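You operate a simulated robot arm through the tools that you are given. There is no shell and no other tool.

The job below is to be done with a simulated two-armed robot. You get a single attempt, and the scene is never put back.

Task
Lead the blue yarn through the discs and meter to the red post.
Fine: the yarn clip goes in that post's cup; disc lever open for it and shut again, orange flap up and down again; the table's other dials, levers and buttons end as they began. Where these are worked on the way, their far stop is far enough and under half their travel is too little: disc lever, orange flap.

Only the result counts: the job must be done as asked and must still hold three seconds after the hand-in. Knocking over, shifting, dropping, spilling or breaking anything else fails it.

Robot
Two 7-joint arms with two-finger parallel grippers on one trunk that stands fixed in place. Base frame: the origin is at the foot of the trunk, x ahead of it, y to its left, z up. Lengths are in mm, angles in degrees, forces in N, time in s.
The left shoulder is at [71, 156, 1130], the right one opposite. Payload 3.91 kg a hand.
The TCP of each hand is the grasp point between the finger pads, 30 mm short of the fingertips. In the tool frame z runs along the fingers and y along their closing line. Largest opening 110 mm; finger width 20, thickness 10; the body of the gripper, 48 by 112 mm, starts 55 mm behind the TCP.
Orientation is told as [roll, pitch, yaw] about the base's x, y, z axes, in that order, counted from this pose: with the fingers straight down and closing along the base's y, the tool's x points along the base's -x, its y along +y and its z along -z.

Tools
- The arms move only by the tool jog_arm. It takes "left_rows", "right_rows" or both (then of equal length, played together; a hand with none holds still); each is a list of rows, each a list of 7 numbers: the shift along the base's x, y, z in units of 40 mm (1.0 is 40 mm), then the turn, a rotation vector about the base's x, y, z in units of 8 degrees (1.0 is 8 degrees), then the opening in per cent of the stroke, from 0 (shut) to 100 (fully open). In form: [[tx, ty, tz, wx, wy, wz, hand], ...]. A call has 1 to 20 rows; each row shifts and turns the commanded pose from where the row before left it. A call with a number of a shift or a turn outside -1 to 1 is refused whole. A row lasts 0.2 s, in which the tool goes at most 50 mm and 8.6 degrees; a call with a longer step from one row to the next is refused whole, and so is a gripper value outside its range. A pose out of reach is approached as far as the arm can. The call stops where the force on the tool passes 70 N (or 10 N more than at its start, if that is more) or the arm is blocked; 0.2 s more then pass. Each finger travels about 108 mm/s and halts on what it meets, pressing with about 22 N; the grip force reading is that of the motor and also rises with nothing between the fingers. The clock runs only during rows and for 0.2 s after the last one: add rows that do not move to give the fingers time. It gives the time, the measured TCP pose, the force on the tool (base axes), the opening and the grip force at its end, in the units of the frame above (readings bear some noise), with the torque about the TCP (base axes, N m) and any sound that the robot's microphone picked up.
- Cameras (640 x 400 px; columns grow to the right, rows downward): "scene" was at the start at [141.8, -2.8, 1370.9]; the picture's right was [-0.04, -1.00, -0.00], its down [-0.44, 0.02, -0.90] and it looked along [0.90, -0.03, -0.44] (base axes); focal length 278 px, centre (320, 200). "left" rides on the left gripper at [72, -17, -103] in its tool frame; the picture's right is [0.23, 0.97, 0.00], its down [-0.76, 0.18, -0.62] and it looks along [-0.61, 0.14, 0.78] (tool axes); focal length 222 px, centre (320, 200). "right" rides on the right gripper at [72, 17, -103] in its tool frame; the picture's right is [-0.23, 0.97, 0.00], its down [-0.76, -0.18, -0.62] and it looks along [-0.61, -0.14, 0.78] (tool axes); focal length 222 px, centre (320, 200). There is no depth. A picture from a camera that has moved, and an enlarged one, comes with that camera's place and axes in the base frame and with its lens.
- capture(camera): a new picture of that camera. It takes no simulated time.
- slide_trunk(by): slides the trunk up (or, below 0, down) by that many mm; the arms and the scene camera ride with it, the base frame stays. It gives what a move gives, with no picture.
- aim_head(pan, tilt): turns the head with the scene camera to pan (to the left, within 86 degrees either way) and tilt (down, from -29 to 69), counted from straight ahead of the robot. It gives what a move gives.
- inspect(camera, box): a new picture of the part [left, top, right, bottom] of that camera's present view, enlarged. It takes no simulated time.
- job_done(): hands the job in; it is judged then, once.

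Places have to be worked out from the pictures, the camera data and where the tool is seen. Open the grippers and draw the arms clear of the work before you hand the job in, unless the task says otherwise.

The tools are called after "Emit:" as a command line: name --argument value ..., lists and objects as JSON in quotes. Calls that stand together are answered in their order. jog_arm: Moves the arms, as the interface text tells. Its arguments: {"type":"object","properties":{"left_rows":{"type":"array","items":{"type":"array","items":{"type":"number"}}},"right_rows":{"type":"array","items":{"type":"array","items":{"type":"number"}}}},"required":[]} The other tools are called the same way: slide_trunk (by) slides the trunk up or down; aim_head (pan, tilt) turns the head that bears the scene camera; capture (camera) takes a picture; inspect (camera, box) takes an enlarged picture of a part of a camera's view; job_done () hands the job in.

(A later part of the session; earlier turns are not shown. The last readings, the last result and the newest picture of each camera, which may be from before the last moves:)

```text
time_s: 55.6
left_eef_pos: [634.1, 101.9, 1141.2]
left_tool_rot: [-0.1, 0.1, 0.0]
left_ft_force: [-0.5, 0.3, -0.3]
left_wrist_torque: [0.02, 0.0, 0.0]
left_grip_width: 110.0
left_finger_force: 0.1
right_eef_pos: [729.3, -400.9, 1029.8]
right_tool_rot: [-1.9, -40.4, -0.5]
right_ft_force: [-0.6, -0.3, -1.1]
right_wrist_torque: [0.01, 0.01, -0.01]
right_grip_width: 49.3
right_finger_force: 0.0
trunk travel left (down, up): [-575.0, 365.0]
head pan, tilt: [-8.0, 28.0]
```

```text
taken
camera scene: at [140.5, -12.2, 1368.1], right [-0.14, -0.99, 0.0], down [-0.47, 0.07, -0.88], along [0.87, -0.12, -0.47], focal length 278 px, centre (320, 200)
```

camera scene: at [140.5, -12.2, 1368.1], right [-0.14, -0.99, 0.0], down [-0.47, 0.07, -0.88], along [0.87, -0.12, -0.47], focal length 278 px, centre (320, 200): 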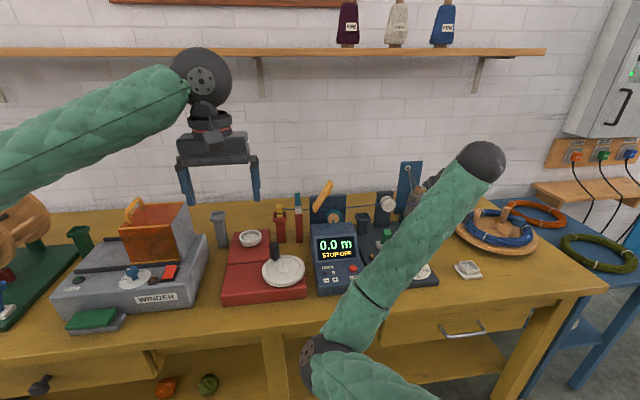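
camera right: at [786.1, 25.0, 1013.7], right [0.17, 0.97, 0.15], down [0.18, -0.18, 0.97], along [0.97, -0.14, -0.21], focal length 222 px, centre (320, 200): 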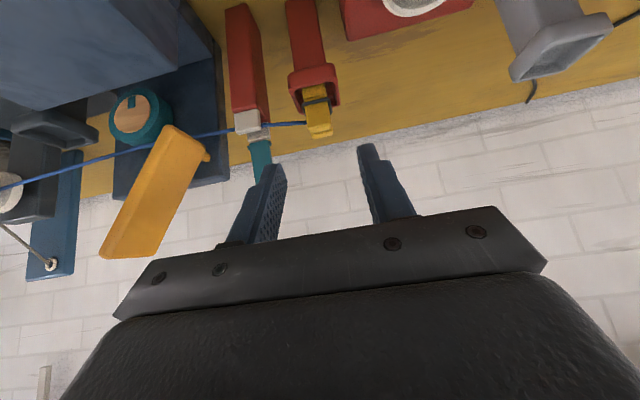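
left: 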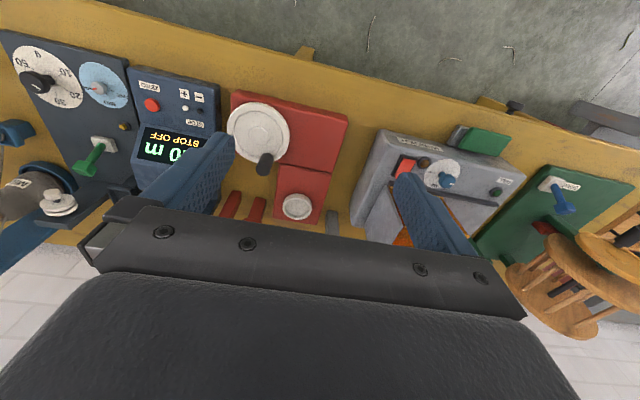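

Emit:
inspect --camera "scene" --box '[260, 160, 420, 250]'

Emit:
inspect --camera "scene" --box '[265, 185, 345, 235]'

Emit:
inspect --camera "scene" --box '[365, 180, 425, 225]'

```text
4.00 times, centred on (340, 205) of scene
camera zoom: at [140.5, -12.2, 1368.1], right [-0.14, -0.99, 0.0], down [-0.47, 0.07, -0.88], along [0.87, -0.12, -0.47], focal length 1111 px, centre (240, 180)
```

zoom: 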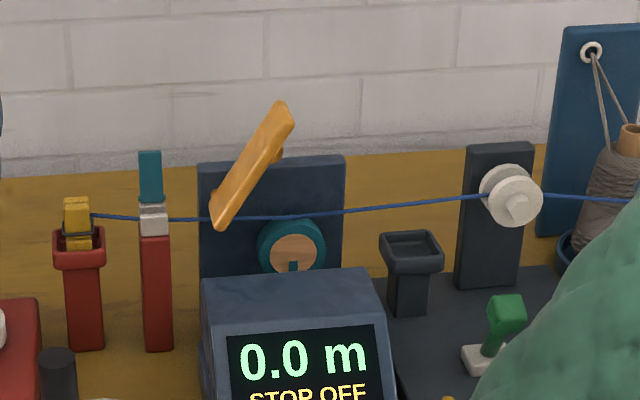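

```text
8.00 times, centred on (305, 210) of scene
camera zoom: at [140.5, -12.2, 1368.1], right [-0.14, -0.99, 0.0], down [-0.47, 0.07, -0.88], along [0.87, -0.12, -0.47], focal length 2223 px, centre (440, 120)
```

zoom: 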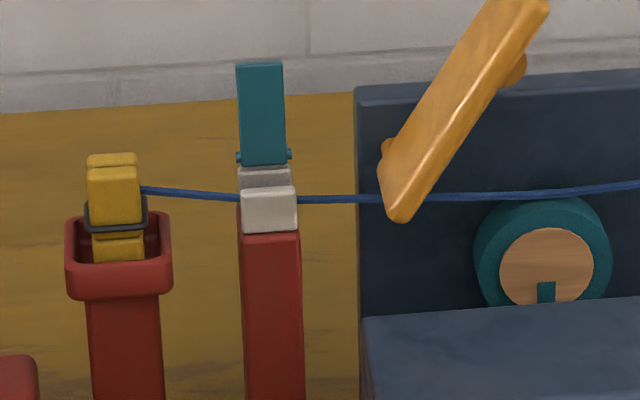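

```text
8.89 times, centred on (395, 202) of scene
camera zoom: at [140.5, -12.2, 1368.1], right [-0.14, -0.99, 0.0], down [-0.47, 0.07, -0.88], along [0.87, -0.12, -0.47], focal length 2470 px, centre (-347, 178)
```

zoom: 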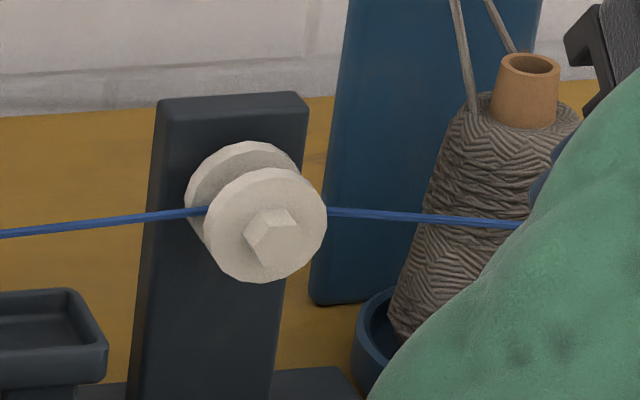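

The yarn now runs exactly as wanted: between the two discs, over the meter wheel beneath the raised flap, and to the clip in the red cup. Now I'll close the flap. I'll bring the closed right hand, tilted to -64°, to the front left of the raised flap.

Emit:
jog_arm --right_rows '[[0.316, 0.92, -0.08, 0, 0, 0, 20], [0.316, 0.92, -0.08, 0, 0, 0, 0], [0.316, 0.92, -0.08, 0, 0, 0, 0], [0.316, 0.92, -0.08, 0, -1, 0, 0], [0.316, 0.92, -0.08, 0, -1, 0, 0], [0.316, 0.92, -0.08, 0, -1, 0, 0], [0.316, 0.92, -0.08, 0, 0, 0, 0], [0, 0, 0, 0, 0, 0, 0]]'

Emit:
capture --camera "right"

```text
time_s: 56.3
left_eef_pos: [632.0, 101.8, 1140.8]
left_tool_rot: [-0.1, 0.2, 0.2]
left_ft_force: [-0.2, 0.6, 0.0]
left_wrist_torque: [-0.04, -0.01, 0.02]
left_grip_width: 110.0
left_finger_force: 0.1
right_eef_pos: [769.7, -317.3, 1121.1]
right_tool_rot: [-1.0, -48.8, -1.6]
right_ft_force: [-0.2, 0.4, 0.2]
right_wrist_torque: [-0.01, 0.0, -0.03]
right_grip_width: 0.3
right_finger_force: 22.0
trunk travel left (down, up): [-575.0, 365.0]
head pan, tilt: [-8.0, 28.0]
stopped in row 3 (right hand): the arm was blocked; the commanded pose is now the measured one
```

```text
taken
camera right: at [645.0, -297.2, 1135.8], right [0.19, 0.97, 0.16], down [0.03, -0.17, 0.99], along [0.98, -0.18, -0.06], focal length 222 px, centre (320, 200)
```

right: 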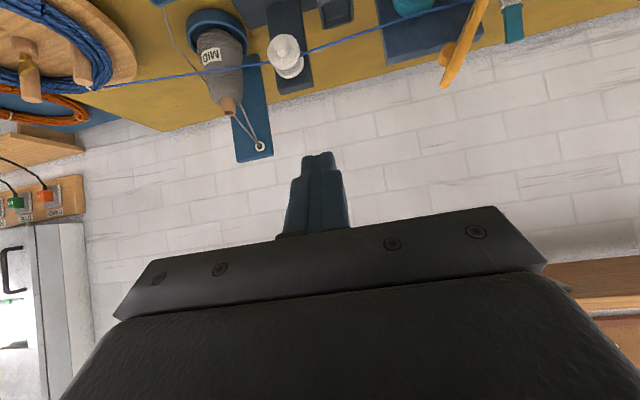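

The arm reported being blocked and lifted unexpectedly. I'll look at the arm's posture before going on.

Emit:
capture --camera "scene"

Emit:
inspect --camera "scene" --box '[280, 100, 640, 400]'

```text
taken
camera scene: at [140.8, -12.1, 1368.0], right [-0.14, -0.99, 0.0], down [-0.47, 0.07, -0.88], along [0.87, -0.12, -0.47], focal length 278 px, centre (320, 200)
```

scene: 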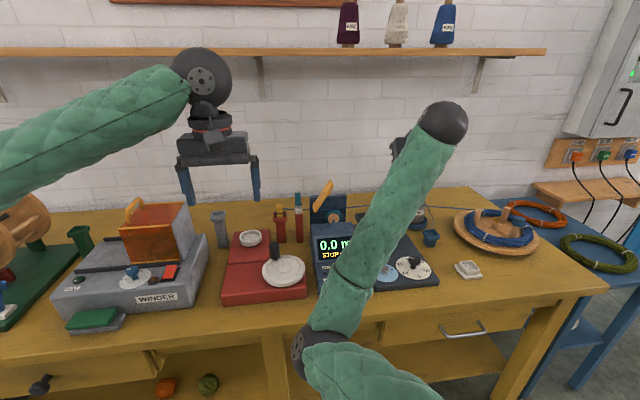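

```text
1.33 times, centred on (460, 250) of scene
camera zoom: at [140.8, -12.1, 1368.0], right [-0.14, -0.99, 0.0], down [-0.47, 0.07, -0.88], along [0.87, -0.12, -0.47], focal length 370 px, centre (133, 133)
```

zoom: 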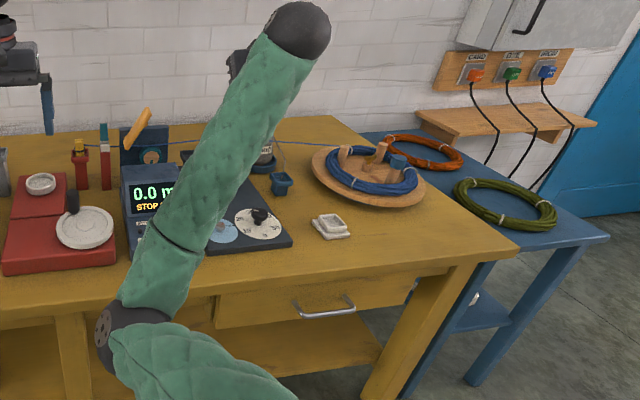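

The elbow has swung low and inward, and the hand rose to z≈1121. I'll test with small moves to see how the arm tracks from here.

Emit:
jog_arm --right_rows '[[0.2, 0, 0, 0, 0, 0, 0], [0.2, 0, 0, 0, 0, 0, 0], [0, 0, 0, 0, 0, 0, 0]]'

Emit:
capture --camera "scene"

```text
time_s: 57.1
left_eef_pos: [632.5, 103.4, 1141.4]
left_tool_rot: [-0.1, 0.1, 0.1]
left_ft_force: [0.3, -0.4, 0.4]
left_wrist_torque: [0.0, -0.01, -0.01]
left_grip_width: 110.0
left_finger_force: 0.1
right_eef_pos: [785.7, -315.5, 1121.3]
right_tool_rot: [-0.8, -48.7, -1.4]
right_ft_force: [0.4, -0.8, -0.2]
right_wrist_torque: [-0.04, -0.04, -0.01]
right_grip_width: 0.2
right_finger_force: 22.0
trunk travel left (down, up): [-575.0, 365.0]
head pan, tilt: [-8.0, 28.0]
```

```text
taken
camera scene: at [140.5, -11.7, 1368.1], right [-0.14, -0.99, 0.0], down [-0.47, 0.07, -0.88], along [0.87, -0.12, -0.47], focal length 278 px, centre (320, 200)
```

scene: 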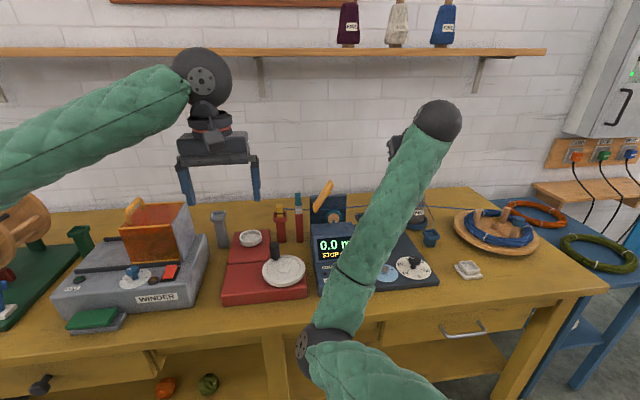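

It tracks well again. I'll move to the front left of the flap in moderate steps, staying high, and correct the tilt to about -64°.

Emit:
jog_arm --right_rows '[[0.185, 0.875, -0.2, 0.05, 0, 0.09, 0], [0.185, 0.875, -0.2, 0.05, 0, 0.09, 0], [0.185, 0.875, -0.2, 0, -0.6, 0, 0], [0.185, 0.875, -0.2, 0, -0.6, 0, 0], [0.185, 0.875, -0.2, 0, -0.7, 0, 0], [0.185, 0.875, -0.2, 0, 0, 0, 0], [0, 0, 0, 0, 0, 0, 0]]'

Emit:
capture --camera "scene"

Emit:
capture --camera "right"

```text
time_s: 58.9
left_eef_pos: [632.6, 101.8, 1141.1]
left_tool_rot: [0.0, 0.0, 0.2]
left_ft_force: [0.3, 0.6, 1.0]
left_wrist_torque: [0.01, 0.01, 0.02]
left_grip_width: 110.2
left_finger_force: 0.0
right_eef_pos: [841.9, -174.4, 1083.5]
right_tool_rot: [-12.5, -65.4, 6.2]
right_ft_force: [-0.3, 0.3, -0.1]
right_wrist_torque: [0.02, 0.0, 0.0]
right_grip_width: 0.0
right_finger_force: 21.6
trunk travel left (down, up): [-575.0, 365.0]
head pan, tilt: [-8.0, 28.0]
stopped in row 7 (right hand): the arm was blocked; the commanded pose is now the measured one
```

```text
taken
camera scene: at [140.5, -11.7, 1368.1], right [-0.14, -0.99, 0.0], down [-0.47, 0.07, -0.88], along [0.87, -0.12, -0.47], focal length 278 px, centre (320, 200)
```

scene: 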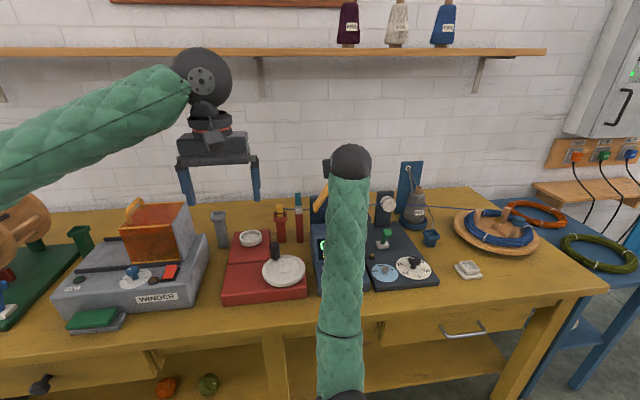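

```text
taken
camera right: at [719.3, -148.6, 1060.3], right [0.18, 0.98, 0.12], down [-0.27, -0.07, 0.96], along [0.95, -0.21, 0.25], focal length 222 px, centre (320, 200)
```

right: 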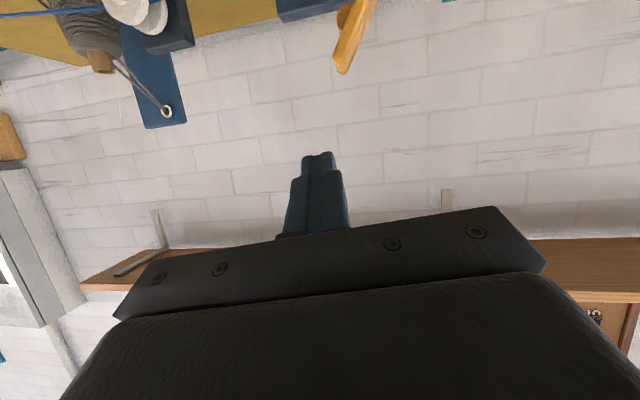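

Blocked again: the wrist seems to be at its limit with this steep tilt at this height. I'll go back to the -40° tilt, straighten the small roll and yaw error and come down a little, staying well in front of the flap.

Emit:
jog_arm --right_rows '[[-0.1, 0, -0.2, 0, 1, 0, 0], [-0.1, 0, -0.2, 0.2, 0.9, 0.2, 0], [0, 0, -0.3, 0.25, 0.6, 0.25, 0], [0, 0, -0.3, 0.2, 0.6, 0.2, 0], [0, 0, 0, 0, 0, 0, 0]]'

Emit:
capture --camera "scene"

Emit:
capture --camera "right"

```text
time_s: 60.1
left_eef_pos: [631.4, 103.0, 1140.4]
left_tool_rot: [-0.1, 0.0, 0.1]
left_ft_force: [0.8, -0.1, 0.5]
left_wrist_torque: [0.0, 0.01, -0.04]
left_grip_width: 109.5
left_finger_force: 0.1
right_eef_pos: [832.8, -170.9, 1045.1]
right_tool_rot: [-1.0, -40.8, 2.6]
right_ft_force: [0.0, 0.6, 0.6]
right_wrist_torque: [0.0, 0.02, 0.01]
right_grip_width: 0.1
right_finger_force: 22.0
trunk travel left (down, up): [-575.0, 365.0]
head pan, tilt: [-8.0, 28.0]
```

```text
taken
camera scene: at [140.4, -11.8, 1368.1], right [-0.14, -0.99, 0.0], down [-0.47, 0.07, -0.88], along [0.87, -0.12, -0.47], focal length 278 px, centre (320, 200)
```

scene: 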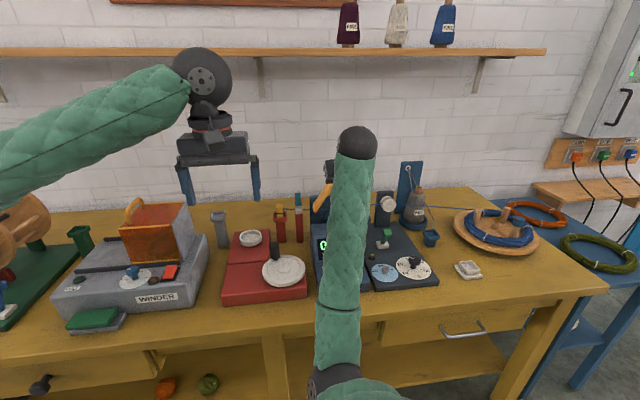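

```text
taken
camera right: at [710.2, -158.6, 1075.8], right [0.14, 0.98, 0.14], down [0.17, -0.16, 0.97], along [0.97, -0.11, -0.19], focal length 222 px, centre (320, 200)
```

right: 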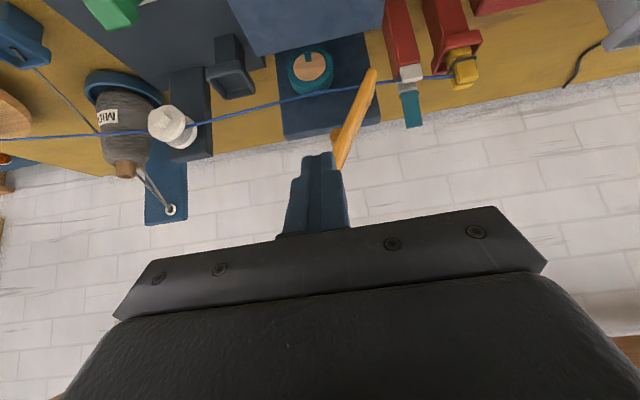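

The arm is tracking normally again, and the yarn is seen running through the discs, over the wheel and on to the clip. I'll trim the small yaw error, move to the left of the flap and go forward beside its upper (left) face.

Emit:
jog_arm --right_rows '[[0.21, 0.95, -0.31, 0.1, 0.1, -0.25, 0], [0.21, 0.95, -0.31, 0, 0, 0, 0], [0.5, 0, -0.1, 0, 0, 0, 0], [0, 0, 0, 0, 0, 0, 0]]'

Emit:
capture --camera "right"

Emit:
inspect --camera "scene" --box '[250, 120, 410, 240]'

```text
time_s: 61.1
left_eef_pos: [632.3, 103.9, 1141.5]
left_tool_rot: [-0.1, -0.1, 0.1]
left_ft_force: [0.0, 0.4, -0.2]
left_wrist_torque: [-0.06, 0.03, 0.03]
left_grip_width: 110.2
left_finger_force: 0.0
right_eef_pos: [873.1, -107.9, 1023.1]
right_tool_rot: [-1.3, -40.8, -0.1]
right_ft_force: [-0.9, -0.2, -0.4]
right_wrist_torque: [-0.01, -0.01, -0.02]
right_grip_width: 0.0
right_finger_force: 22.0
trunk travel left (down, up): [-575.0, 365.0]
head pan, tilt: [-8.0, 28.0]
```

```text
taken
camera right: at [751.0, -89.2, 1054.2], right [0.19, 0.97, 0.13], down [0.17, -0.16, 0.97], along [0.97, -0.16, -0.19], focal length 222 px, centre (320, 200)
```

right: 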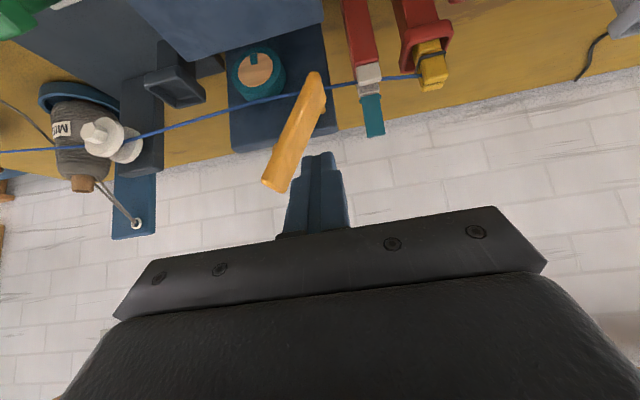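

```text
3.33 times, centred on (330, 180) of scene
camera zoom: at [140.1, -11.9, 1368.1], right [-0.14, -0.99, 0.0], down [-0.47, 0.07, -0.88], along [0.87, -0.12, -0.47], focal length 926 px, centre (287, 267)
```

zoom: 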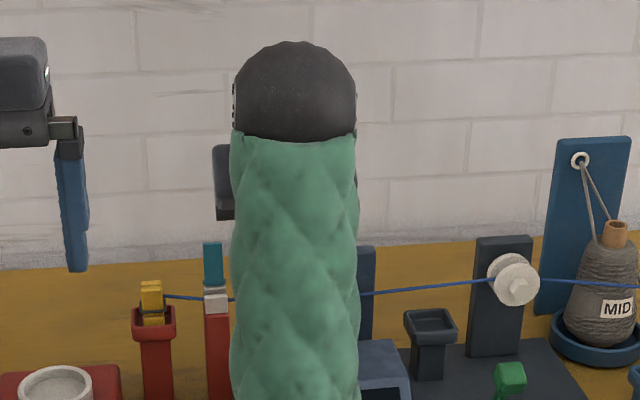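

The flap's tip shows at about y -160, z 1001, to the right of my fingers. I'll go forward to place the fingertips over the flap's depth, a bit further left for clearance.

Emit:
jog_arm --right_rows '[[0.4, 0.15, -0.1, 0, 0, 0, 0], [0.4, 0.1, -0.1, 0, 0, 0, 0], [0.35, 0, -0.1, 0, 0, 0, 0], [0, 0, 0, 0, 0, 0, 0]]'

Emit:
capture --camera "right"

```text
time_s: 62.1
left_eef_pos: [631.5, 101.1, 1142.3]
left_tool_rot: [0.0, 0.2, 0.1]
left_ft_force: [0.6, 0.5, 0.0]
left_wrist_torque: [0.04, -0.01, -0.02]
left_grip_width: 109.9
left_finger_force: 0.0
right_eef_pos: [914.9, -83.9, 1004.1]
right_tool_rot: [0.2, -40.1, -0.2]
right_ft_force: [-0.5, -0.4, -0.1]
right_wrist_torque: [-0.02, 0.01, 0.0]
right_grip_width: 0.1
right_finger_force: 21.8
trunk travel left (down, up): [-575.0, 365.0]
head pan, tilt: [-8.0, 28.0]
```

```text
taken
camera right: at [793.6, -69.0, 1036.7], right [0.18, 0.97, 0.15], down [0.18, -0.18, 0.97], along [0.97, -0.14, -0.21], focal length 222 px, centre (320, 200)
```

right: 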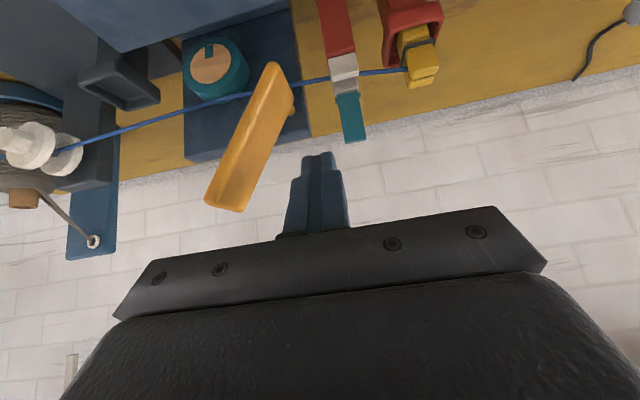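

The fingers are to the left of the flap and level with its upper half. I'll push it to the right and down along its arc, first half now.

Emit:
jog_arm --right_rows '[[0.1, -0.65, 0, 0, 0, 0, 0], [0, -0.3, 0, 0, 0, 0, 0], [0, -0.4, -0.175, 0, 0, 0, 0], [0, -0.325, -0.3, 0, 0, 0, 0]]'

Emit:
capture --camera "right"

```text
time_s: 63.1
left_eef_pos: [632.8, 102.7, 1139.8]
left_tool_rot: [-0.1, 0.1, 0.1]
left_ft_force: [0.9, -0.7, -0.3]
left_wrist_torque: [0.03, 0.02, -0.02]
left_grip_width: 109.9
left_finger_force: 0.0
right_eef_pos: [919.9, -151.3, 982.4]
right_tool_rot: [0.0, -40.0, -0.1]
right_ft_force: [-0.8, 0.4, 0.1]
right_wrist_torque: [0.01, 0.02, 0.0]
right_grip_width: 0.0
right_finger_force: 22.1
trunk travel left (down, up): [-575.0, 365.0]
head pan, tilt: [-8.0, 28.0]
```

```text
taken
camera right: at [797.2, -135.5, 1016.8], right [0.18, 0.97, 0.15], down [0.18, -0.18, 0.97], along [0.97, -0.14, -0.21], focal length 222 px, centre (320, 200)
```

right: 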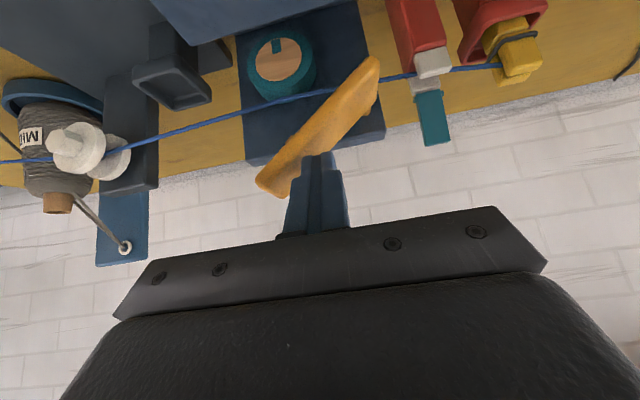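

The flap is following down at light force. I'll complete the arc.

Emit:
jog_arm --right_rows '[[0, -0.25, -0.375, 0, 0, 0, 0], [0, -0.1, -0.3, 0, 0, 0, 0], [0, -0.05, -0.275, 0, 0, 0, 0], [0, 0, 0, 0, 0, 0, 0]]'

Emit:
capture --camera "right"

Emit:
inspect --camera "right" --box '[180, 60, 420, 220]'

```text
time_s: 64.1
left_eef_pos: [632.8, 103.3, 1139.8]
left_tool_rot: [-0.1, 0.1, 0.1]
left_ft_force: [-0.1, 0.6, 0.1]
left_wrist_torque: [0.05, 0.02, 0.0]
left_grip_width: 110.0
left_finger_force: 0.0
right_eef_pos: [920.8, -168.0, 946.4]
right_tool_rot: [0.0, -40.1, -0.1]
right_ft_force: [-0.6, -0.1, 0.2]
right_wrist_torque: [0.04, 0.02, 0.0]
right_grip_width: 0.0
right_finger_force: 21.3
trunk travel left (down, up): [-575.0, 365.0]
head pan, tilt: [-8.0, 28.0]
```

```text
taken
camera right: at [797.0, -152.1, 978.9], right [0.18, 0.97, 0.15], down [0.18, -0.18, 0.97], along [0.97, -0.14, -0.21], focal length 222 px, centre (320, 200)
```

right: 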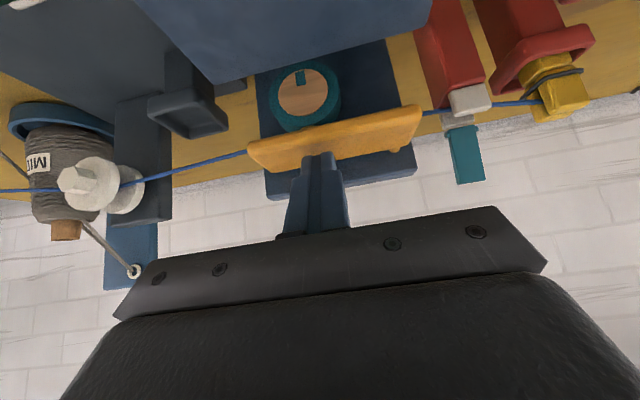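

```text
2.50 times, centred on (300, 140) of right
camera zoom: at [797.0, -152.1, 978.9], right [0.18, 0.97, 0.15], down [0.18, -0.18, 0.97], along [0.97, -0.14, -0.21], focal length 555 px, centre (370, 350)
```

zoom: 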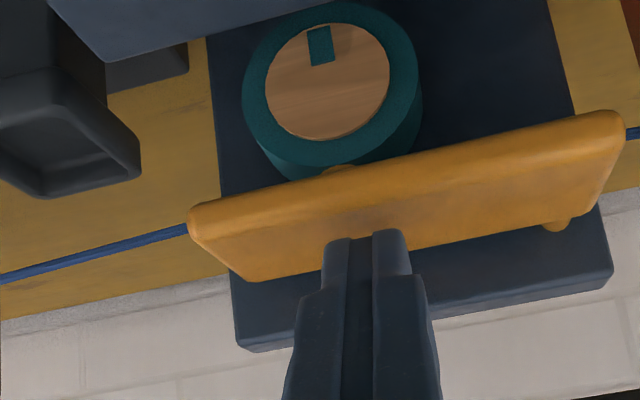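

The flap is nearly level. I'll press down gently until its stop is felt.

Emit:
jog_arm --right_rows '[[0, -0.1, -0.08, 0, 0, 0, 0], [0, 0, -0.08, 0, 0, 0, 0], [0, 0, 0, 0, 0, 0, 0]]'

Emit:
inspect --camera "right" --box '[180, 60, 420, 220]'

```text
time_s: 64.9
left_eef_pos: [632.1, 102.0, 1141.0]
left_tool_rot: [-0.1, 0.0, 0.0]
left_ft_force: [0.0, 0.4, -0.1]
left_wrist_torque: [0.01, 0.0, 0.0]
left_grip_width: 110.0
left_finger_force: 0.2
right_eef_pos: [920.0, -171.6, 941.8]
right_tool_rot: [0.1, -40.3, -0.1]
right_ft_force: [6.6, -2.7, 17.3]
right_wrist_torque: [-0.08, -0.38, -0.04]
right_grip_width: 0.0
right_finger_force: 22.6
trunk travel left (down, up): [-575.0, 365.0]
head pan, tilt: [-8.0, 28.0]
```

```text
2.50 times, centred on (300, 140) of right
camera zoom: at [796.9, -156.3, 974.6], right [0.18, 0.97, 0.15], down [0.18, -0.18, 0.97], along [0.97, -0.14, -0.2], focal length 555 px, centre (370, 350)
```

zoom: 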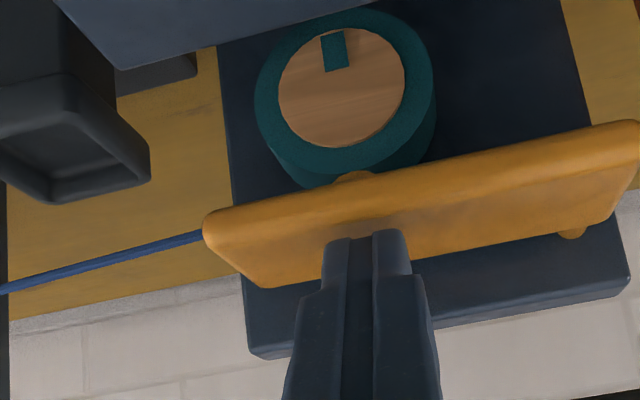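

Emit:
jog_arm --right_rows '[[0, -0.1, -0.06, 0, 0, 0, 0], [0, 0, 0, 0, 0, 0, 0]]'

Emit:
inspect --camera "right" --box '[180, 60, 420, 220]'

```text
time_s: 65.5
left_eef_pos: [629.9, 103.5, 1142.9]
left_tool_rot: [0.0, -0.1, 0.2]
left_ft_force: [-0.1, 0.2, -0.5]
left_wrist_torque: [-0.01, 0.02, -0.03]
left_grip_width: 110.1
left_finger_force: 0.0
right_eef_pos: [919.1, -173.2, 942.1]
right_tool_rot: [0.0, -40.4, 0.0]
right_ft_force: [7.5, 11.8, 31.7]
right_wrist_torque: [0.38, -0.58, 0.14]
right_grip_width: 0.0
right_finger_force: 22.5
trunk travel left (down, up): [-575.0, 365.0]
head pan, tilt: [-8.0, 28.0]
```

```text
2.50 times, centred on (300, 140) of right
camera zoom: at [796.2, -157.5, 974.1], right [0.17, 0.97, 0.15], down [0.18, -0.18, 0.97], along [0.97, -0.14, -0.2], focal length 555 px, centre (370, 350)
```

zoom: 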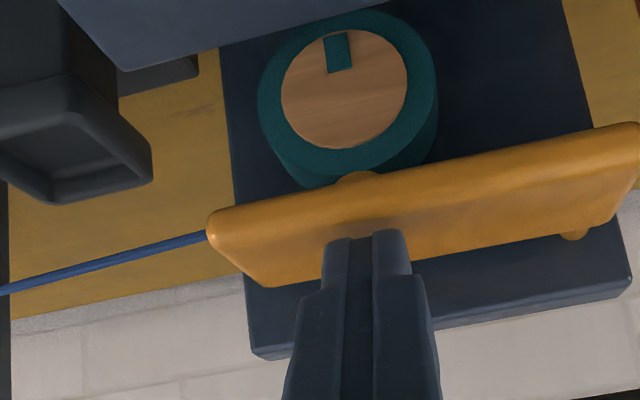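

The force rises with no further travel, so the flap is fully down. I'll lift off and move over toward the disc lever.

Emit:
jog_arm --right_rows '[[0, 0, 0.3, 0, 0, 0, 0], [-0.3, 0, 0.6, 0, 0, 0, 0], [-0.6, -0.5, 0.3, 0, 0, 0, 10], [-0.6, -0.7, 0, 0, 0, 0, 20], [-0.6, -0.7, 0, 0, 0, 0, 35], [-0.6, -0.7, -0.1, 0, 0, 0, 45], [0, 0, 0, 0, 0, 0, 45]]'

Emit:
capture --camera "right"

Emit:
capture --camera "scene"

```text
time_s: 67.1
left_eef_pos: [632.8, 104.0, 1141.1]
left_tool_rot: [-0.1, 0.1, 0.1]
left_ft_force: [0.1, -0.2, -0.4]
left_wrist_torque: [-0.04, 0.03, 0.01]
left_grip_width: 110.1
left_finger_force: 0.0
right_eef_pos: [813.0, -280.0, 980.6]
right_tool_rot: [-0.1, -40.1, -0.1]
right_ft_force: [-0.2, 0.2, -0.1]
right_wrist_torque: [-0.06, 0.02, 0.04]
right_grip_width: 49.6
right_finger_force: 0.0
trunk travel left (down, up): [-575.0, 365.0]
head pan, tilt: [-8.0, 28.0]
```

```text
taken
camera right: at [689.8, -263.9, 1013.6], right [0.18, 0.97, 0.15], down [0.18, -0.18, 0.97], along [0.97, -0.14, -0.21], focal length 222 px, centre (320, 200)
```

right: 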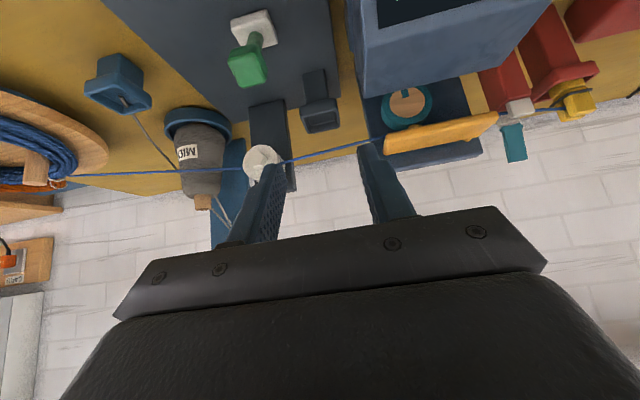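

```text
taken
camera scene: at [140.8, -11.3, 1368.0], right [-0.14, -0.99, 0.0], down [-0.47, 0.06, -0.88], along [0.87, -0.12, -0.47], focal length 278 px, centre (320, 200)
```

scene: 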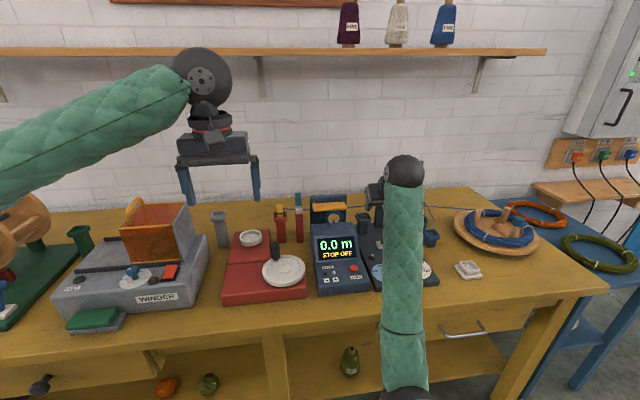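

The arm is tracking well. From two views the open lever's knob is at about [851,-334,846]. I'll go to a pre-grasp point along the tool axis with a narrowed opening.

Emit:
jog_arm --right_rows '[[-0.17, -0.675, -0.9, 0, 0, 0, 40], [-0.17, -0.675, -0.9, 0, 0, 0, 36], [0, 0, 0, 0, 0, 0, 36]]'

Emit:
capture --camera "right"

Emit:
capture --camera "scene"

```text
time_s: 67.9
left_eef_pos: [632.9, 101.6, 1140.4]
left_tool_rot: [-0.1, 0.1, 0.1]
left_ft_force: [-0.4, -0.1, -0.7]
left_wrist_torque: [0.0, -0.01, -0.01]
left_grip_width: 109.9
left_finger_force: 0.2
right_eef_pos: [797.9, -333.0, 907.6]
right_tool_rot: [0.1, -40.3, -0.1]
right_ft_force: [0.7, 0.0, -0.7]
right_wrist_torque: [0.03, 0.01, 0.0]
right_grip_width: 39.7
right_finger_force: 0.0
trunk travel left (down, up): [-575.0, 365.0]
head pan, tilt: [-8.0, 28.0]
```

```text
taken
camera right: at [675.6, -317.7, 940.3], right [0.18, 0.97, 0.15], down [0.18, -0.18, 0.97], along [0.97, -0.14, -0.21], focal length 222 px, centre (320, 200)
```

right: 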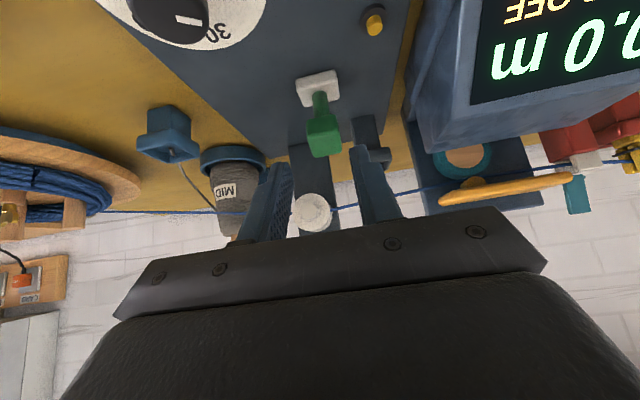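

```text
taken
camera scene: at [140.6, -11.5, 1368.1], right [-0.14, -0.99, 0.0], down [-0.47, 0.06, -0.88], along [0.87, -0.12, -0.47], focal length 278 px, centre (320, 200)
```

scene: 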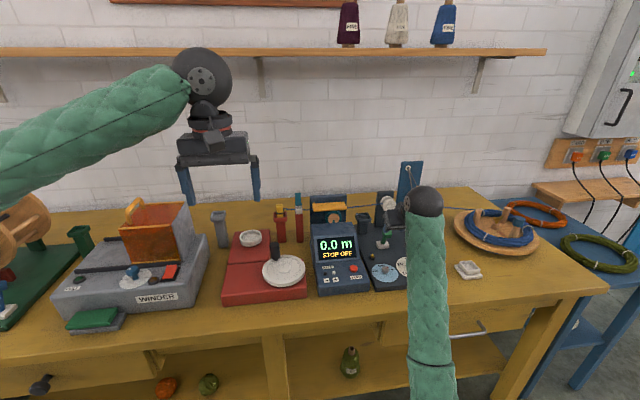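

The knob is centred between the fingers. I'll advance onto it and close.

Emit:
jog_arm --right_rows '[[0.4, -0.01, -0.475, 0, 0, 0, 36], [0.4, -0.01, -0.475, 0, 0, 0, 36], [0.4, 0, -0.475, 0, 0, 0, 36], [0, 0, 0, 0, 0, 0, 36]]'

Emit:
inspect --camera "right" --box '[220, 80, 420, 240]'

```text
time_s: 68.9
left_eef_pos: [633.1, 101.8, 1142.3]
left_tool_rot: [-0.1, 0.0, 0.1]
left_ft_force: [-0.5, 0.4, 0.1]
left_wrist_torque: [0.03, 0.0, -0.01]
left_grip_width: 110.1
left_finger_force: 0.1
right_eef_pos: [846.2, -335.6, 852.7]
right_tool_rot: [0.0, -40.2, 0.0]
right_ft_force: [0.3, 0.6, -1.0]
right_wrist_torque: [0.01, -0.02, 0.0]
right_grip_width: 39.5
right_finger_force: 0.1
trunk travel left (down, up): [-575.0, 365.0]
head pan, tilt: [-8.0, 28.0]
```

```text
2.50 times, centred on (320, 160) of right
camera zoom: at [723.8, -319.5, 885.7], right [0.18, 0.97, 0.15], down [0.18, -0.18, 0.97], along [0.97, -0.14, -0.21], focal length 555 px, centre (320, 300)
```

zoom: 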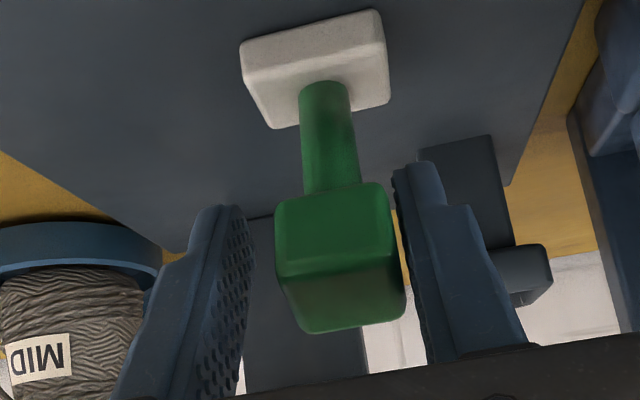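

The knob is between the pads. I'll centre by 3 mm, close, and push the lever back along its arc toward the wall.

Emit:
jog_arm --right_rows '[[0, 0.075, -0.05, 0, 0, 0, 36], [0, 0, 0, 0, 0, 0, 10], [0, 0, 0, 0, 0, 0, 10], [0, 0, 0, 0, 0, 0, 10], [0.25, 0, 0.06, 0, 0, 0, 10], [0.3, 0, 0.028, 0, 0, 0, 10]]'

Emit:
inspect --camera "right" --box '[220, 80, 420, 240]'

```text
time_s: 70.3
left_eef_pos: [631.5, 102.6, 1142.0]
left_tool_rot: [-0.1, 0.0, 0.1]
left_ft_force: [-0.1, -0.1, -0.5]
left_wrist_torque: [0.0, 0.01, -0.01]
left_grip_width: 110.2
left_finger_force: 0.1
right_eef_pos: [868.7, -329.4, 857.4]
right_tool_rot: [-0.1, -40.2, 0.0]
right_ft_force: [-8.0, 16.2, -0.5]
right_wrist_torque: [0.32, 0.5, 0.62]
right_grip_width: 25.6
right_finger_force: 45.0
trunk travel left (down, up): [-575.0, 365.0]
head pan, tilt: [-8.0, 28.0]
```

```text
2.50 times, centred on (320, 160) of right
camera zoom: at [746.5, -314.3, 889.0], right [0.17, 0.97, 0.15], down [0.18, -0.18, 0.97], along [0.97, -0.14, -0.2], focal length 555 px, centre (320, 300)
```

zoom: 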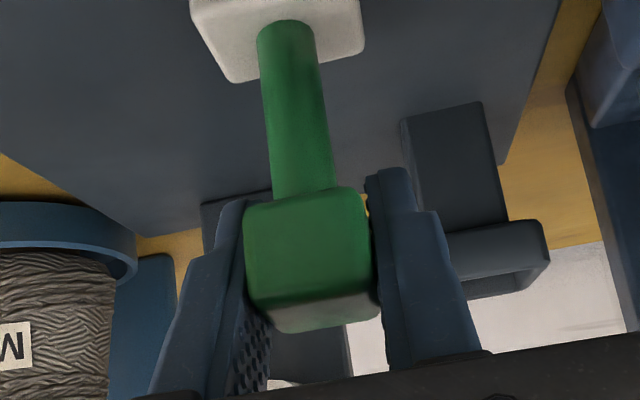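

The lever is following. I'll continue along the arc to its shut stop.

Emit:
jog_arm --right_rows '[[0.3, -0.03, -0.028, 0, 0, 0, 10], [0.3, 0, -0.09, 0, 0, 0, 10], [0.05, 0, -0.03, 0, 0, 0, 10]]'

Emit:
inspect --camera "right" --box '[220, 80, 420, 240]'

```text
time_s: 71.1
left_eef_pos: [629.2, 104.9, 1143.5]
left_tool_rot: [-0.2, 0.0, 0.1]
left_ft_force: [-0.2, 0.1, 0.0]
left_wrist_torque: [0.03, -0.02, 0.02]
left_grip_width: 109.8
left_finger_force: 0.0
right_eef_pos: [894.4, -330.4, 852.5]
right_tool_rot: [-0.2, -40.5, -0.1]
right_ft_force: [-10.0, 25.3, 22.9]
right_wrist_torque: [0.43, 1.18, 0.33]
right_grip_width: 25.9
right_finger_force: 44.8
trunk travel left (down, up): [-575.0, 365.0]
head pan, tilt: [-8.0, 28.0]
```

```text
2.50 times, centred on (320, 160) of right
camera zoom: at [771.6, -314.4, 884.6], right [0.17, 0.97, 0.15], down [0.17, -0.18, 0.97], along [0.97, -0.14, -0.2], focal length 555 px, centre (320, 300)
```

zoom: 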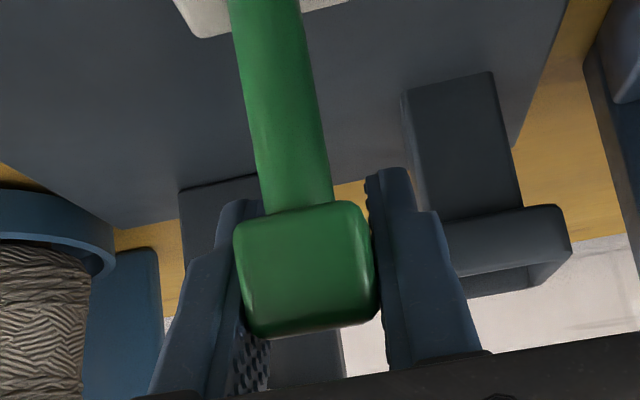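

Emit:
jog_arm --right_rows '[[0.08, 0.04, -0.04, 0, 0, 0, 10], [0.08, 0.02, -0.04, 0, 0, 0, 10], [0, 0, 0, 0, 0, 0, 10]]'

Emit:
inspect --camera "right" --box '[220, 80, 420, 240]'

```text
time_s: 71.9
left_eef_pos: [630.2, 103.2, 1143.3]
left_tool_rot: [-0.2, -0.1, 0.1]
left_ft_force: [0.4, -0.7, -0.1]
left_wrist_torque: [0.0, -0.02, 0.0]
left_grip_width: 109.8
left_finger_force: 0.1
right_eef_pos: [899.6, -330.3, 847.6]
right_tool_rot: [-0.1, -40.5, 0.0]
right_ft_force: [-3.8, 10.8, 31.7]
right_wrist_torque: [0.16, 1.14, 0.28]
right_grip_width: 25.9
right_finger_force: 45.0
trunk travel left (down, up): [-575.0, 365.0]
head pan, tilt: [-8.0, 28.0]
```

```text
2.50 times, centred on (320, 160) of right
camera zoom: at [777.3, -314.1, 880.7], right [0.18, 0.97, 0.15], down [0.18, -0.18, 0.97], along [0.97, -0.15, -0.2], focal length 555 px, centre (320, 300)
```

zoom: 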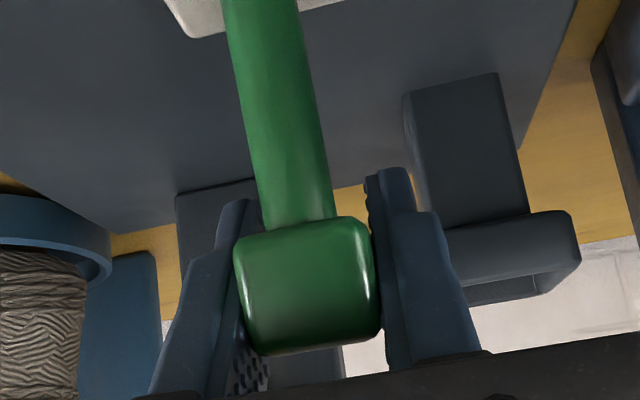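

Emit:
jog_arm --right_rows '[[0.1, 0.02, 0.02, 0, 0, 0, 10], [0.1, 0, 0, 0, 0, 0, 10], [0, 0, 0, 0, 0, 0, 10]]'

Emit:
inspect --camera "right" --box '[220, 80, 420, 240]'

```text
time_s: 72.7
left_eef_pos: [632.7, 103.0, 1141.1]
left_tool_rot: [-0.1, 0.0, 0.1]
left_ft_force: [0.1, -0.1, -0.8]
left_wrist_torque: [-0.04, 0.01, -0.01]
left_grip_width: 110.1
left_finger_force: 0.1
right_eef_pos: [907.1, -330.1, 841.6]
right_tool_rot: [0.1, -39.7, -0.2]
right_ft_force: [-24.2, 6.5, -12.4]
right_wrist_torque: [-0.14, 0.72, 0.18]
right_grip_width: 26.0
right_finger_force: 45.2
trunk travel left (down, up): [-575.0, 365.0]
head pan, tilt: [-8.0, 28.0]
```

```text
2.50 times, centred on (320, 160) of right
camera zoom: at [784.9, -314.1, 876.2], right [0.18, 0.97, 0.15], down [0.18, -0.18, 0.97], along [0.97, -0.14, -0.21], focal length 555 px, centre (320, 300)
```

zoom: 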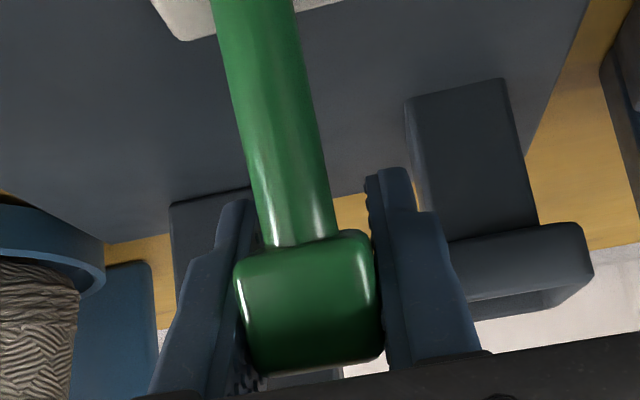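

The force has reversed to -24 N in x and the pads are sliding past the knob, so the lever seems to be at its shut stop. I'll release, back off and compare it with the original view.

Emit:
jog_arm --right_rows '[[-0.03, 0, 0, 0, 0, 0, 25], [0, 0, 0, 0, 0, 0, 38], [0, 0, 0, 0, 0, 0, 38], [-0.4, 0, 0.48, 0, 0, 0, 38], [-0.64, 0, 0.77, 0, 0, 0, 38], [-0.64, 0, 0.77, 0, 0, 0, 38], [0, 0, 0, 0, 0, 0, 38]]'

Emit:
capture --camera "right"

Emit:
capture --camera "scene"

```text
time_s: 74.3
left_eef_pos: [633.4, 102.2, 1140.7]
left_tool_rot: [-0.1, 0.1, 0.1]
left_ft_force: [0.9, 0.1, 0.1]
left_wrist_torque: [-0.01, -0.03, -0.01]
left_grip_width: 110.0
left_finger_force: 0.1
right_eef_pos: [839.3, -331.1, 925.6]
right_tool_rot: [0.1, -40.2, -0.1]
right_ft_force: [0.0, -0.4, 0.7]
right_wrist_torque: [-0.03, 0.03, -0.01]
right_grip_width: 41.7
right_finger_force: 0.0
trunk travel left (down, up): [-575.0, 365.0]
head pan, tilt: [-8.0, 28.0]
```

```text
taken
camera right: at [716.0, -314.9, 960.0], right [0.18, 0.97, 0.15], down [0.18, -0.18, 0.97], along [0.97, -0.14, -0.21], focal length 222 px, centre (320, 200)
```

right: 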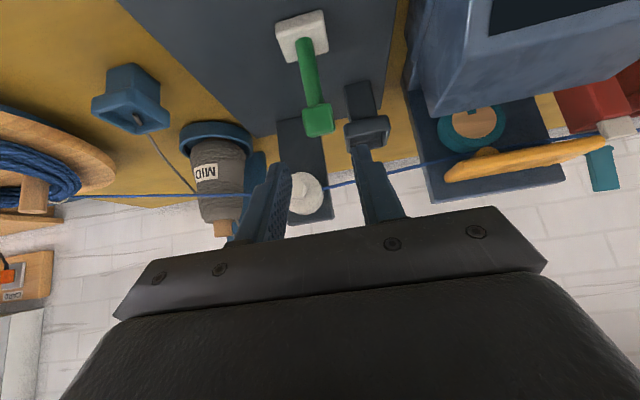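

```text
taken
camera scene: at [141.0, -12.1, 1368.0], right [-0.14, -0.99, 0.0], down [-0.47, 0.07, -0.88], along [0.87, -0.12, -0.47], focal length 278 px, centre (320, 200)
```

scene: 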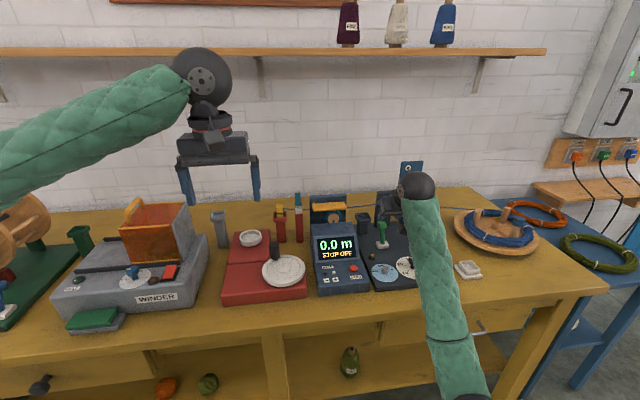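

The knob is back at [901,-333,846], its original place. I'll withdraw the right arm upward, turn it tool-down and return it to its side, then inspect everything.

Emit:
jog_arm --right_rows '[[-0.195, -0.245, 0.62, 0, 1, 0, 50], [-0.195, -0.245, 0.62, 0, 1, 0, 70], [-0.195, -0.245, 0.62, 0, 1, 0, 90], [-0.195, -0.245, 0.62, 0, 1, 0, 100], [-0.195, -0.245, 0.62, 0, 1, 0, 100], [0, 0, 0, 0, 0, 0, 100]]'

Emit:
jog_arm --right_rows '[[-0.7, -0.33, 0.54, 0, 0, 0, 100], [-0.7, -0.33, 0.54, 0, 0, 0, 100], [-0.7, -0.33, 0.54, 0, 0, 0, 100], [-0.7, -0.33, 0.54, 0, 0, 0, 100], [-0.7, -0.33, 0.54, 0, 0, 0, 100], [0, 0, 0, 0, 0, 0, 100]]'

Emit:
aim_head --pan -2 --tilt 26.2

Emit:
capture --camera "scene"

```text
time_s: 75.7
left_eef_pos: [633.1, 101.5, 1141.4]
left_tool_rot: [0.0, 0.1, 0.1]
left_ft_force: [0.3, 0.1, -0.3]
left_wrist_torque: [-0.01, 0.02, 0.03]
left_grip_width: 109.8
left_finger_force: 0.0
right_eef_pos: [800.6, -381.8, 1050.2]
right_tool_rot: [0.0, 0.0, -0.3]
right_ft_force: [0.4, -0.3, 0.7]
right_wrist_torque: [0.01, 0.0, 0.0]
right_grip_width: 109.9
right_finger_force: 0.0
trunk travel left (down, up): [-575.0, 365.0]
head pan, tilt: [-8.0, 28.0]
```

```text
time_s: 77.1
left_eef_pos: [633.6, 103.6, 1140.8]
left_tool_rot: [-0.1, 0.1, 0.1]
left_ft_force: [0.4, -0.1, 0.5]
left_wrist_torque: [0.0, -0.01, 0.04]
left_grip_width: 110.2
left_finger_force: 0.1
right_eef_pos: [661.1, -444.2, 1156.9]
right_tool_rot: [-0.1, -0.1, -0.1]
right_ft_force: [-1.2, -0.8, -0.2]
right_wrist_torque: [0.02, 0.0, 0.0]
right_grip_width: 110.0
right_finger_force: 0.0
trunk travel left (down, up): [-575.0, 365.0]
head pan, tilt: [-8.0, 28.0]
```

```text
time_s: 77.8
left_eef_pos: [632.4, 102.0, 1142.0]
left_tool_rot: [-0.2, 0.0, 0.0]
left_ft_force: [-0.3, -0.2, -0.6]
left_wrist_torque: [-0.03, 0.0, 0.01]
left_grip_width: 110.1
left_finger_force: 0.0
right_eef_pos: [660.7, -443.3, 1158.1]
right_tool_rot: [-0.1, -0.1, -0.1]
right_ft_force: [-0.1, -0.1, 0.0]
right_wrist_torque: [0.02, 0.0, -0.02]
right_grip_width: 110.0
right_finger_force: 0.1
trunk travel left (down, up): [-575.0, 365.0]
head pan, tilt: [-2.0, 26.2]
```

```text
taken
camera scene: at [141.6, -2.9, 1371.0], right [-0.04, -1.0, 0.0], down [-0.44, 0.02, -0.9], along [0.9, -0.03, -0.44], focal length 278 px, centre (320, 200)
```

scene: 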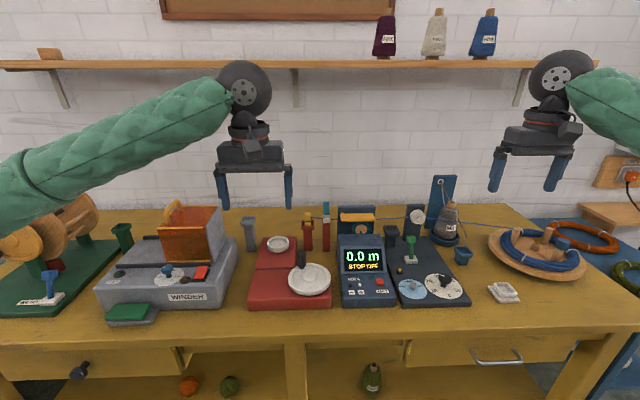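

The head is in its original pose, which allows direct comparison. I'll zoom on each element using the same boxes as at the start.

Emit:
inspect --camera "scene" --box '[384, 195, 444, 245]'

Emit:
inspect --camera "scene" --box '[325, 195, 395, 245]'

Emit:
inspect --camera "scene" --box '[290, 190, 350, 260]'

Emit:
inspect --camera "scene" --box '[380, 225, 480, 310]'

Emit:
inspect --camera "scene" --box '[240, 180, 400, 320]'

```text
8.00 times, centred on (414, 220) of scene
camera zoom: at [141.6, -2.9, 1371.0], right [-0.04, -1.0, 0.0], down [-0.44, 0.02, -0.9], along [0.9, -0.03, -0.44], focal length 2223 px, centre (-432, 40)
```

zoom: 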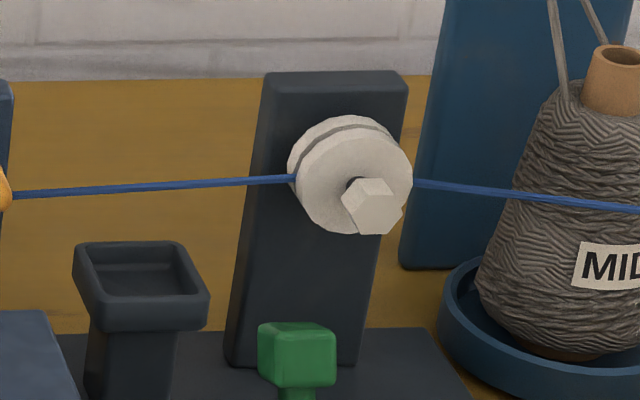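

```text
8.00 times, centred on (360, 220) of scene
camera zoom: at [141.6, -2.9, 1371.0], right [-0.04, -1.0, 0.0], down [-0.44, 0.02, -0.9], along [0.9, -0.03, -0.44], focal length 2223 px, centre (0, 40)
```

zoom: 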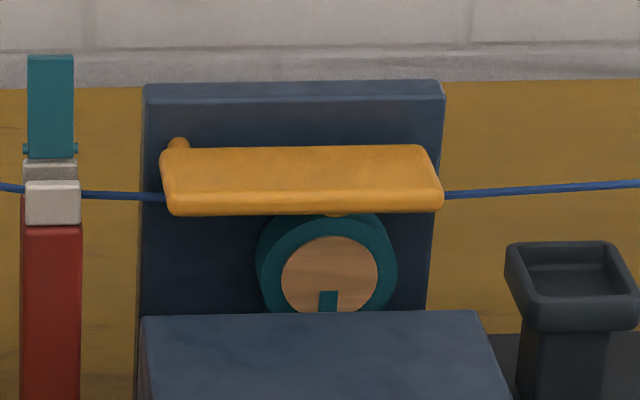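

```text
5.71 times, centred on (320, 225) of scene
camera zoom: at [141.6, -2.9, 1371.0], right [-0.04, -1.0, 0.0], down [-0.44, 0.02, -0.9], along [0.9, -0.03, -0.44], focal length 1588 px, centre (320, 57)
```

zoom: 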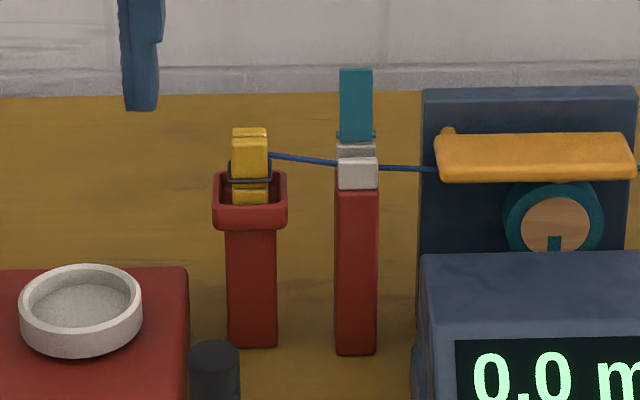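

```text
4.71 times, centred on (430, 268) of scene
camera zoom: at [141.6, -2.9, 1371.0], right [-0.04, -1.0, 0.0], down [-0.44, 0.02, -0.9], along [0.9, -0.03, -0.44], focal length 1308 px, centre (-198, -118)
```

zoom: 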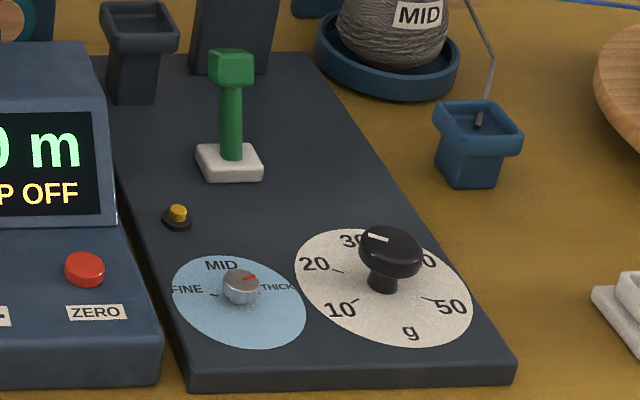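

```text
2.86 times, centred on (320, 250) of scene
camera zoom: at [141.6, -2.9, 1371.0], right [-0.04, -1.0, 0.0], down [-0.44, 0.02, -0.9], along [0.9, -0.03, -0.44], focal length 794 px, centre (320, 57)
```

zoom: 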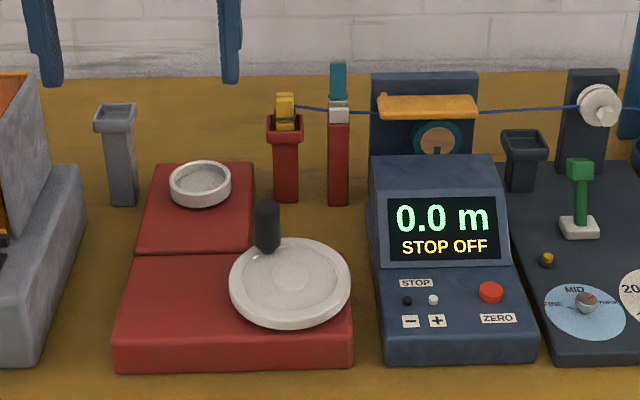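

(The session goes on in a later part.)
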